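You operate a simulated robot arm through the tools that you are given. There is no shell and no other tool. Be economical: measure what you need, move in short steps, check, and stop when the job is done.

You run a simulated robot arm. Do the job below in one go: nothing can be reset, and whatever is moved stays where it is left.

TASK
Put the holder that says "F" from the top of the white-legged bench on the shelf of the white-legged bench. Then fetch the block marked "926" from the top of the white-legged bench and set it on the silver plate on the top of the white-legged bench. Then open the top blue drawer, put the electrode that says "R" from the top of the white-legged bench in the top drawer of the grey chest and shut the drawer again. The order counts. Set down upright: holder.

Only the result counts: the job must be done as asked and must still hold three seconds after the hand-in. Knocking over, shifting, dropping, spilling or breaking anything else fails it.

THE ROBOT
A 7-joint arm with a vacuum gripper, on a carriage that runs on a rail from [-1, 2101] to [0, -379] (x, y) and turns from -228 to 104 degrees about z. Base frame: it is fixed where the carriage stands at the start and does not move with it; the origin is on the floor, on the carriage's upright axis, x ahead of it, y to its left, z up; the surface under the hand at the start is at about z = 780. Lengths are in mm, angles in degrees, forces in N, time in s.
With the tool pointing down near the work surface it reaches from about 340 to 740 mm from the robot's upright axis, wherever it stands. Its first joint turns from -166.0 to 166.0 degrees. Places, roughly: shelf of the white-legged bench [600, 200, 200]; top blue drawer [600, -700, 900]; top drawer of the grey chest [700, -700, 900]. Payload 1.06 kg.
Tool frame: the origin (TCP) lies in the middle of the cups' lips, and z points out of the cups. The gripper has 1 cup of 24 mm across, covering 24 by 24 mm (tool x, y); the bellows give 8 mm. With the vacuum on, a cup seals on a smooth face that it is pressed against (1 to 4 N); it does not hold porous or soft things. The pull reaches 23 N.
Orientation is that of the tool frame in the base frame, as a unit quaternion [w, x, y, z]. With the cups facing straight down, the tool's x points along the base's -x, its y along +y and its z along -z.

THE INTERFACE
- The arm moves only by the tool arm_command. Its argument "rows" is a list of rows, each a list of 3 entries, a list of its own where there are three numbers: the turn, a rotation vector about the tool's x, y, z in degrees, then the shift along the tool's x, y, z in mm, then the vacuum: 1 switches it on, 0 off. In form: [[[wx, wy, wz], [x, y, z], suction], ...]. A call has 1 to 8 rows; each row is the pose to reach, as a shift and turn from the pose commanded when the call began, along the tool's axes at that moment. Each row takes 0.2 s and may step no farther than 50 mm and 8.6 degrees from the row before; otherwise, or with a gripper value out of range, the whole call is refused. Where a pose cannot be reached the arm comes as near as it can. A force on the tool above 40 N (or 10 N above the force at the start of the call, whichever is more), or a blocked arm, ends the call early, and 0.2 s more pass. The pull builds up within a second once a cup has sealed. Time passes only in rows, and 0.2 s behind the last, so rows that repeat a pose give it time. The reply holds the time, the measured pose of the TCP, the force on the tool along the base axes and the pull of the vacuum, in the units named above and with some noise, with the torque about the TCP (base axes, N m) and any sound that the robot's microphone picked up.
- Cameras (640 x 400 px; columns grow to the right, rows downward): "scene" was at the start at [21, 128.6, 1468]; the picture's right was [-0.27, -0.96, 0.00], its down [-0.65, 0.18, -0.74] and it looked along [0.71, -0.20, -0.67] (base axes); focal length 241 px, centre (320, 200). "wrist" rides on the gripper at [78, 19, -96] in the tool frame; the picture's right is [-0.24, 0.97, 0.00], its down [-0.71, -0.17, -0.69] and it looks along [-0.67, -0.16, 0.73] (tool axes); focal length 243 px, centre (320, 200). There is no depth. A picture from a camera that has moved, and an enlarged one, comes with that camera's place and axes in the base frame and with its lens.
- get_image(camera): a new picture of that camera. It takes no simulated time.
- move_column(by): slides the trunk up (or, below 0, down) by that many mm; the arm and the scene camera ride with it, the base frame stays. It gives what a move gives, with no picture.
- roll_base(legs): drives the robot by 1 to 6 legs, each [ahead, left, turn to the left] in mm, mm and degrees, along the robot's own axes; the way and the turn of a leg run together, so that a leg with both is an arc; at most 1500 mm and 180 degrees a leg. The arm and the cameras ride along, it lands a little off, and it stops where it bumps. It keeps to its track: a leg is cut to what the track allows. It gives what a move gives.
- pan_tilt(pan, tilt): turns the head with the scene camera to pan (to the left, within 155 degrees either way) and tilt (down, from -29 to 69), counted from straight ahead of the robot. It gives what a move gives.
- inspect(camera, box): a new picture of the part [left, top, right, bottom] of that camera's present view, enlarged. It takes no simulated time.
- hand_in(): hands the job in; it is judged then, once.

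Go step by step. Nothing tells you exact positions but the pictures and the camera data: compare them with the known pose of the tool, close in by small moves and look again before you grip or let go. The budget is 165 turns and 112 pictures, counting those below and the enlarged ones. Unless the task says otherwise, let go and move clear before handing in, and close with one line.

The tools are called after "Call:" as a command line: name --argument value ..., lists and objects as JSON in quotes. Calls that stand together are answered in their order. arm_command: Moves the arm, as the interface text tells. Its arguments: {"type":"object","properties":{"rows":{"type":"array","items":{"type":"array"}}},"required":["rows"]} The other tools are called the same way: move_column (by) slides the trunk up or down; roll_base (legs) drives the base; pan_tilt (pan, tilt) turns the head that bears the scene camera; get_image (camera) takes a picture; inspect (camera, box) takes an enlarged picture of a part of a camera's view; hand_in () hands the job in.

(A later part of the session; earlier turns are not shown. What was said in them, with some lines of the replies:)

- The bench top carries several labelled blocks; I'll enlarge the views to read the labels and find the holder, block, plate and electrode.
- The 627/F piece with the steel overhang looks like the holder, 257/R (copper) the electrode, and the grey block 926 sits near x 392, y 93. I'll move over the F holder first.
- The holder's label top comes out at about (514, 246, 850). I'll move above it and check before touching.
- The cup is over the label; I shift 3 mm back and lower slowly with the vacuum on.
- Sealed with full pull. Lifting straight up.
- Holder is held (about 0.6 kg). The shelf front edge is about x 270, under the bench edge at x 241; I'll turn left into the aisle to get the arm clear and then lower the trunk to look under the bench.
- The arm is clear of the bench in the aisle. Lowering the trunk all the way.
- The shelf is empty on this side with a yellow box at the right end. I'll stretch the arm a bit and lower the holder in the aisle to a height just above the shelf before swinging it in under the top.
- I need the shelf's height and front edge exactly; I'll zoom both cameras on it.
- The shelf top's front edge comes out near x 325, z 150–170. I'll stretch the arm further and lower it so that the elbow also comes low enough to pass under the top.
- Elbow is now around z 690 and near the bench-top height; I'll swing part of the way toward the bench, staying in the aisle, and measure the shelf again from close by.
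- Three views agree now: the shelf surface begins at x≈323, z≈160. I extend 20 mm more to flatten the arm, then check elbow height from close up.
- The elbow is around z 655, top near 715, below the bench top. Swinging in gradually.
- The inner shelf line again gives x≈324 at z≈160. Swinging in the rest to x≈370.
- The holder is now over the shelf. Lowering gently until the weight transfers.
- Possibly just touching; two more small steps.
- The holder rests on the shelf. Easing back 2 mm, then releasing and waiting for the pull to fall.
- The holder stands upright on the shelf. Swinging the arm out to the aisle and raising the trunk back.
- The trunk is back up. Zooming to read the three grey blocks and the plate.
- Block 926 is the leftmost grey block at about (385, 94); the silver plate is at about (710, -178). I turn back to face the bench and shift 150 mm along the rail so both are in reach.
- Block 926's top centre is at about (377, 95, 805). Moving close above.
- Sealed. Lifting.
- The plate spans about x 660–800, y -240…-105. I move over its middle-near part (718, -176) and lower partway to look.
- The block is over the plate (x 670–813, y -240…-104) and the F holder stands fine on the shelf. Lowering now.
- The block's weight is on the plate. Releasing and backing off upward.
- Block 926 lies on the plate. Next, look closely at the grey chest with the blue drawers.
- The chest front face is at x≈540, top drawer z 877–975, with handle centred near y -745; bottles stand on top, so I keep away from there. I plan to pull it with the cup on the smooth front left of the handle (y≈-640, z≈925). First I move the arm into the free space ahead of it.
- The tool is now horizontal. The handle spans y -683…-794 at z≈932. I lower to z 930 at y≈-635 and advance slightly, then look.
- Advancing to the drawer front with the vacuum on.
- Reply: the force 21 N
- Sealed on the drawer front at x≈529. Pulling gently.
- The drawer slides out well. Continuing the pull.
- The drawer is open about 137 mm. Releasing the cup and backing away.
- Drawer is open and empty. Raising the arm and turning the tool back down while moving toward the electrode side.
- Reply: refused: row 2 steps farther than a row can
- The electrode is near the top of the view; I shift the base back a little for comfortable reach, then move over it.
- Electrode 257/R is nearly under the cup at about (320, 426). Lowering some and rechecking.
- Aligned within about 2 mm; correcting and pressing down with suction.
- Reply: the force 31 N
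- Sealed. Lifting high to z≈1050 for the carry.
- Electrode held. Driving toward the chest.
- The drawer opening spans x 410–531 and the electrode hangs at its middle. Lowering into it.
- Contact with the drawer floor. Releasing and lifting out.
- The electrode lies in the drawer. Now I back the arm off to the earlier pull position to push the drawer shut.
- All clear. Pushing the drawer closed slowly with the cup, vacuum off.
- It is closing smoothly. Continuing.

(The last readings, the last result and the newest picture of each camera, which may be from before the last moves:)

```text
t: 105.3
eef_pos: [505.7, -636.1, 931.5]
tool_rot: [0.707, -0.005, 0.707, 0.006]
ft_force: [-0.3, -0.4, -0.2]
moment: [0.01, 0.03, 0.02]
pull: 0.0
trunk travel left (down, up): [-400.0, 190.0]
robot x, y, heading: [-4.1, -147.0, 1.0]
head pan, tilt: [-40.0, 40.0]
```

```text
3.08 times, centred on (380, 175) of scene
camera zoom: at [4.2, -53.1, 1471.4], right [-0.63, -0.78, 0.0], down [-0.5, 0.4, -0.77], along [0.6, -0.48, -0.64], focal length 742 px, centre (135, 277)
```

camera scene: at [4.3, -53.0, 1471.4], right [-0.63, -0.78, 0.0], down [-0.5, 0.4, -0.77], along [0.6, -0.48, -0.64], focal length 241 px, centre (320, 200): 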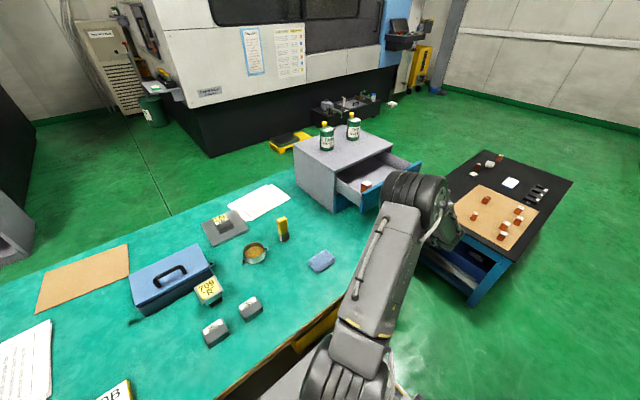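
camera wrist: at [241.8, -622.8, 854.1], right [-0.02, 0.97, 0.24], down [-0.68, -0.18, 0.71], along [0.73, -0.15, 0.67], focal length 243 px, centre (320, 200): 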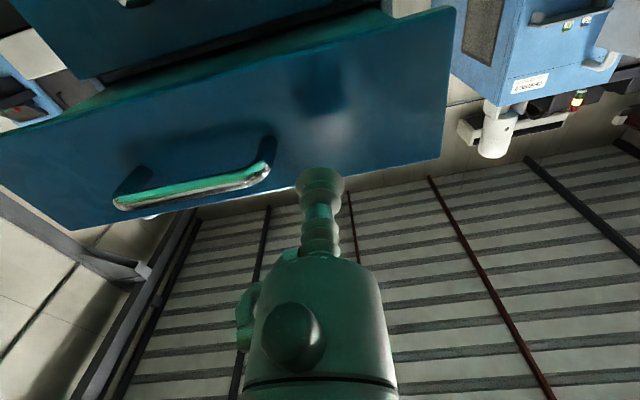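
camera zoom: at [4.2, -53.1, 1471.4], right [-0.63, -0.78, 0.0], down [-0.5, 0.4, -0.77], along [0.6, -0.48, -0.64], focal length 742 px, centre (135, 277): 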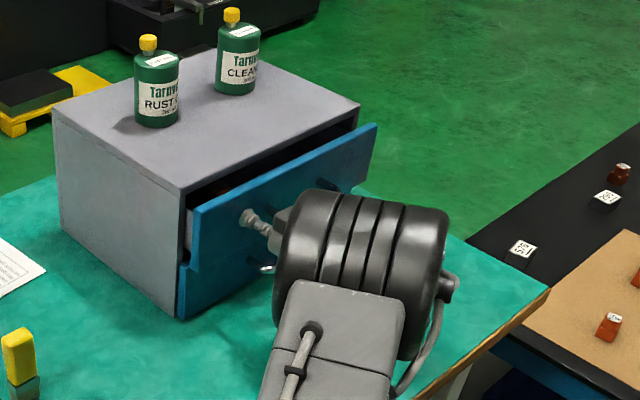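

Call:
arm_command --rows '[[[0, 0, 0], [0, 0, 8], 0], [[0, 0, 0], [0, 0, 14], 0], [[0, 0, 0], [0, 0, 18], 0], [[0, 0, 0], [0, 0, 22], 0], [[0, 0, 0], [0, 0, 25], 0], [[0, 0, 0], [0, 0, 27], 0], [[0, 0, 0], [0, 0, 27], 0]]'

Call:
inspect --camera "scene" --box '[280, 110, 480, 240]'

```text
t: 106.9
eef_pos: [531.6, -635.9, 931.4]
tool_rot: [0.707, -0.006, 0.707, 0.006]
ft_force: [-5.5, -0.6, -1.3]
moment: [0.0, -0.04, 0.04]
pull: 0.1
trunk travel left (down, up): [-400.0, 190.0]
robot x, y, heading: [-1.1, -150.2, 0.8]
head pan, tilt: [-40.0, 40.0]
```

```text
3.08 times, centred on (380, 175) of scene
camera zoom: at [3.8, -53.2, 1471.4], right [-0.63, -0.78, 0.0], down [-0.5, 0.4, -0.77], along [0.6, -0.48, -0.64], focal length 742 px, centre (135, 277)
```

zoom: 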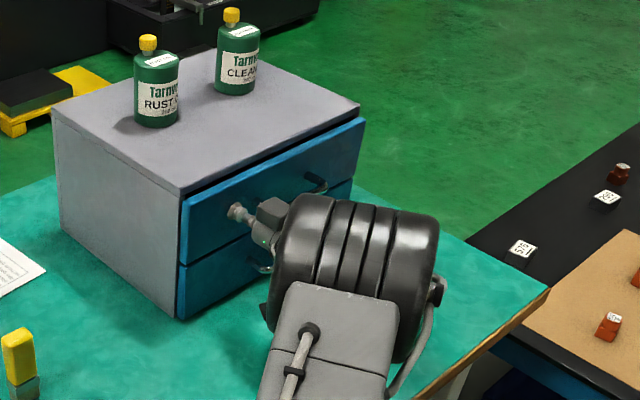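

It looks shut; a final small push to confirm it is at its stop.

Call:
arm_command --rows '[[[0, 0, 0], [0, 0, 1], 0], [[0, 0, 0], [0, 0, 2], 0], [[0, 0, 0], [0, 0, 2], 0]]'

```text
t: 107.7
eef_pos: [532.4, -635.9, 931.0]
tool_rot: [0.706, -0.006, 0.708, 0.006]
ft_force: [-16.3, 3.2, -6.1]
moment: [-0.01, -0.1, -0.08]
pull: 0.1
trunk travel left (down, up): [-400.0, 190.0]
robot x, y, heading: [1.5, -152.7, 1.0]
head pan, tilt: [-40.0, 40.0]
```

At its stop. Backing off and checking everything.

Call:
arm_command --rows '[[[0, 0, 0], [0, 0, -5], 0], [[0, 0, 0], [0, 0, -30], 0], [[0, 0, 0], [0, 0, -70], 0], [[0, 0, 0], [0, 0, -110], 0], [[0, 0, 0], [-30, 30, -130], 0], [[0, 0, 0], [-60, 65, -130], 0], [[0, 0, 0], [-90, 100, -130], 0], [[0, 0, 0], [-110, 140, -130], 0]]'

Call:
inspect --camera "scene" --box '[280, 110, 480, 240]'

Call:
pan_tilt --pan 10 --tilt 45

Call:
get_image --camera "scene"

```text
t: 109.5
eef_pos: [402.5, -497.6, 1040.2]
tool_rot: [0.706, -0.006, 0.708, 0.006]
ft_force: [0.6, -0.2, 0.0]
moment: [0.0, -0.01, -0.02]
pull: 0.1
trunk travel left (down, up): [-400.0, 190.0]
robot x, y, heading: [-0.6, -149.9, 0.8]
head pan, tilt: [-40.0, 40.0]
```

```text
3.08 times, centred on (380, 175) of scene
camera zoom: at [4.3, -53.1, 1471.4], right [-0.63, -0.78, 0.0], down [-0.5, 0.4, -0.77], along [0.6, -0.48, -0.64], focal length 742 px, centre (135, 277)
```

zoom: 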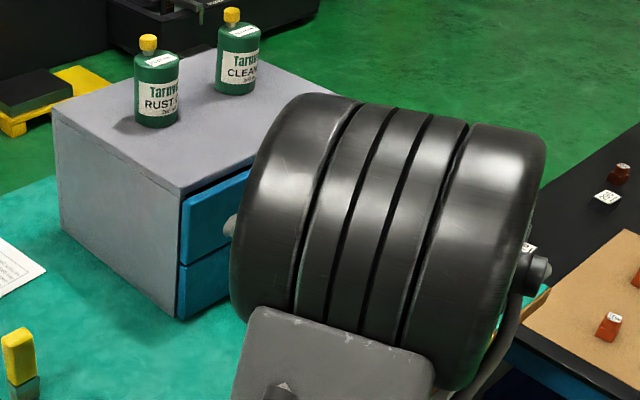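

```text
t: 110.7
eef_pos: [402.1, -498.3, 1041.5]
tool_rot: [0.707, -0.007, 0.708, 0.007]
ft_force: [-0.9, 0.2, 0.3]
moment: [0.02, 0.01, -0.01]
pull: 0.0
trunk travel left (down, up): [-400.0, 190.0]
robot x, y, heading: [2.6, -153.4, 1.0]
head pan, tilt: [10.0, 45.0]
```

```text
39 pictures are left
camera scene: at [18.1, 15.9, 1464.1], right [0.19, -0.98, 0.0], down [-0.69, -0.13, -0.71], along [0.69, 0.13, -0.71], focal length 241 px, centre (320, 200)
```

scene: 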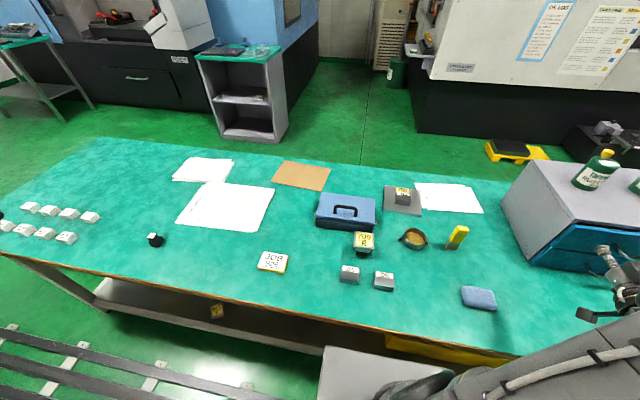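

Everything is in place; one last check of the holder and drawer.

Call:
inspect --camera "scene" --box '[180, 280, 260, 340]'

Call:
inspect --camera "scene" --box '[480, 130, 640, 290]'

```text
6.67 times, centred on (220, 310) of scene
camera zoom: at [18.1, 15.9, 1464.1], right [0.19, -0.98, 0.0], down [-0.69, -0.13, -0.71], along [0.69, 0.13, -0.71], focal length 1608 px, centre (987, -533)
```

zoom: 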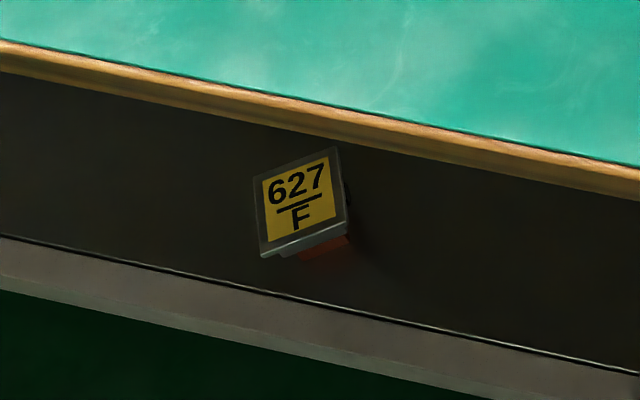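

```text
2.50 times, centred on (560, 210) of scene
camera zoom: at [18.1, 15.9, 1464.1], right [0.19, -0.98, 0.0], down [-0.69, -0.13, -0.71], along [0.69, 0.13, -0.71], focal length 603 px, centre (-280, 175)
```

zoom: 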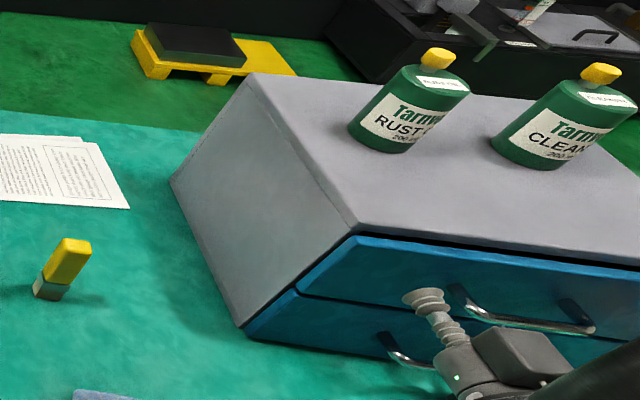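

The holder is upright on the shelf, the block is on the plate, and the drawer is shut with the electrode inside. Handing in.

Call:
hand_in

```text
The job is handed in.
```

I did all three steps in the order asked and handed the job in. Holder "F" stands upright on the shelf, and block "926" is on the silver plate. Electrode "R" is in the chest's top drawer, which is shut.
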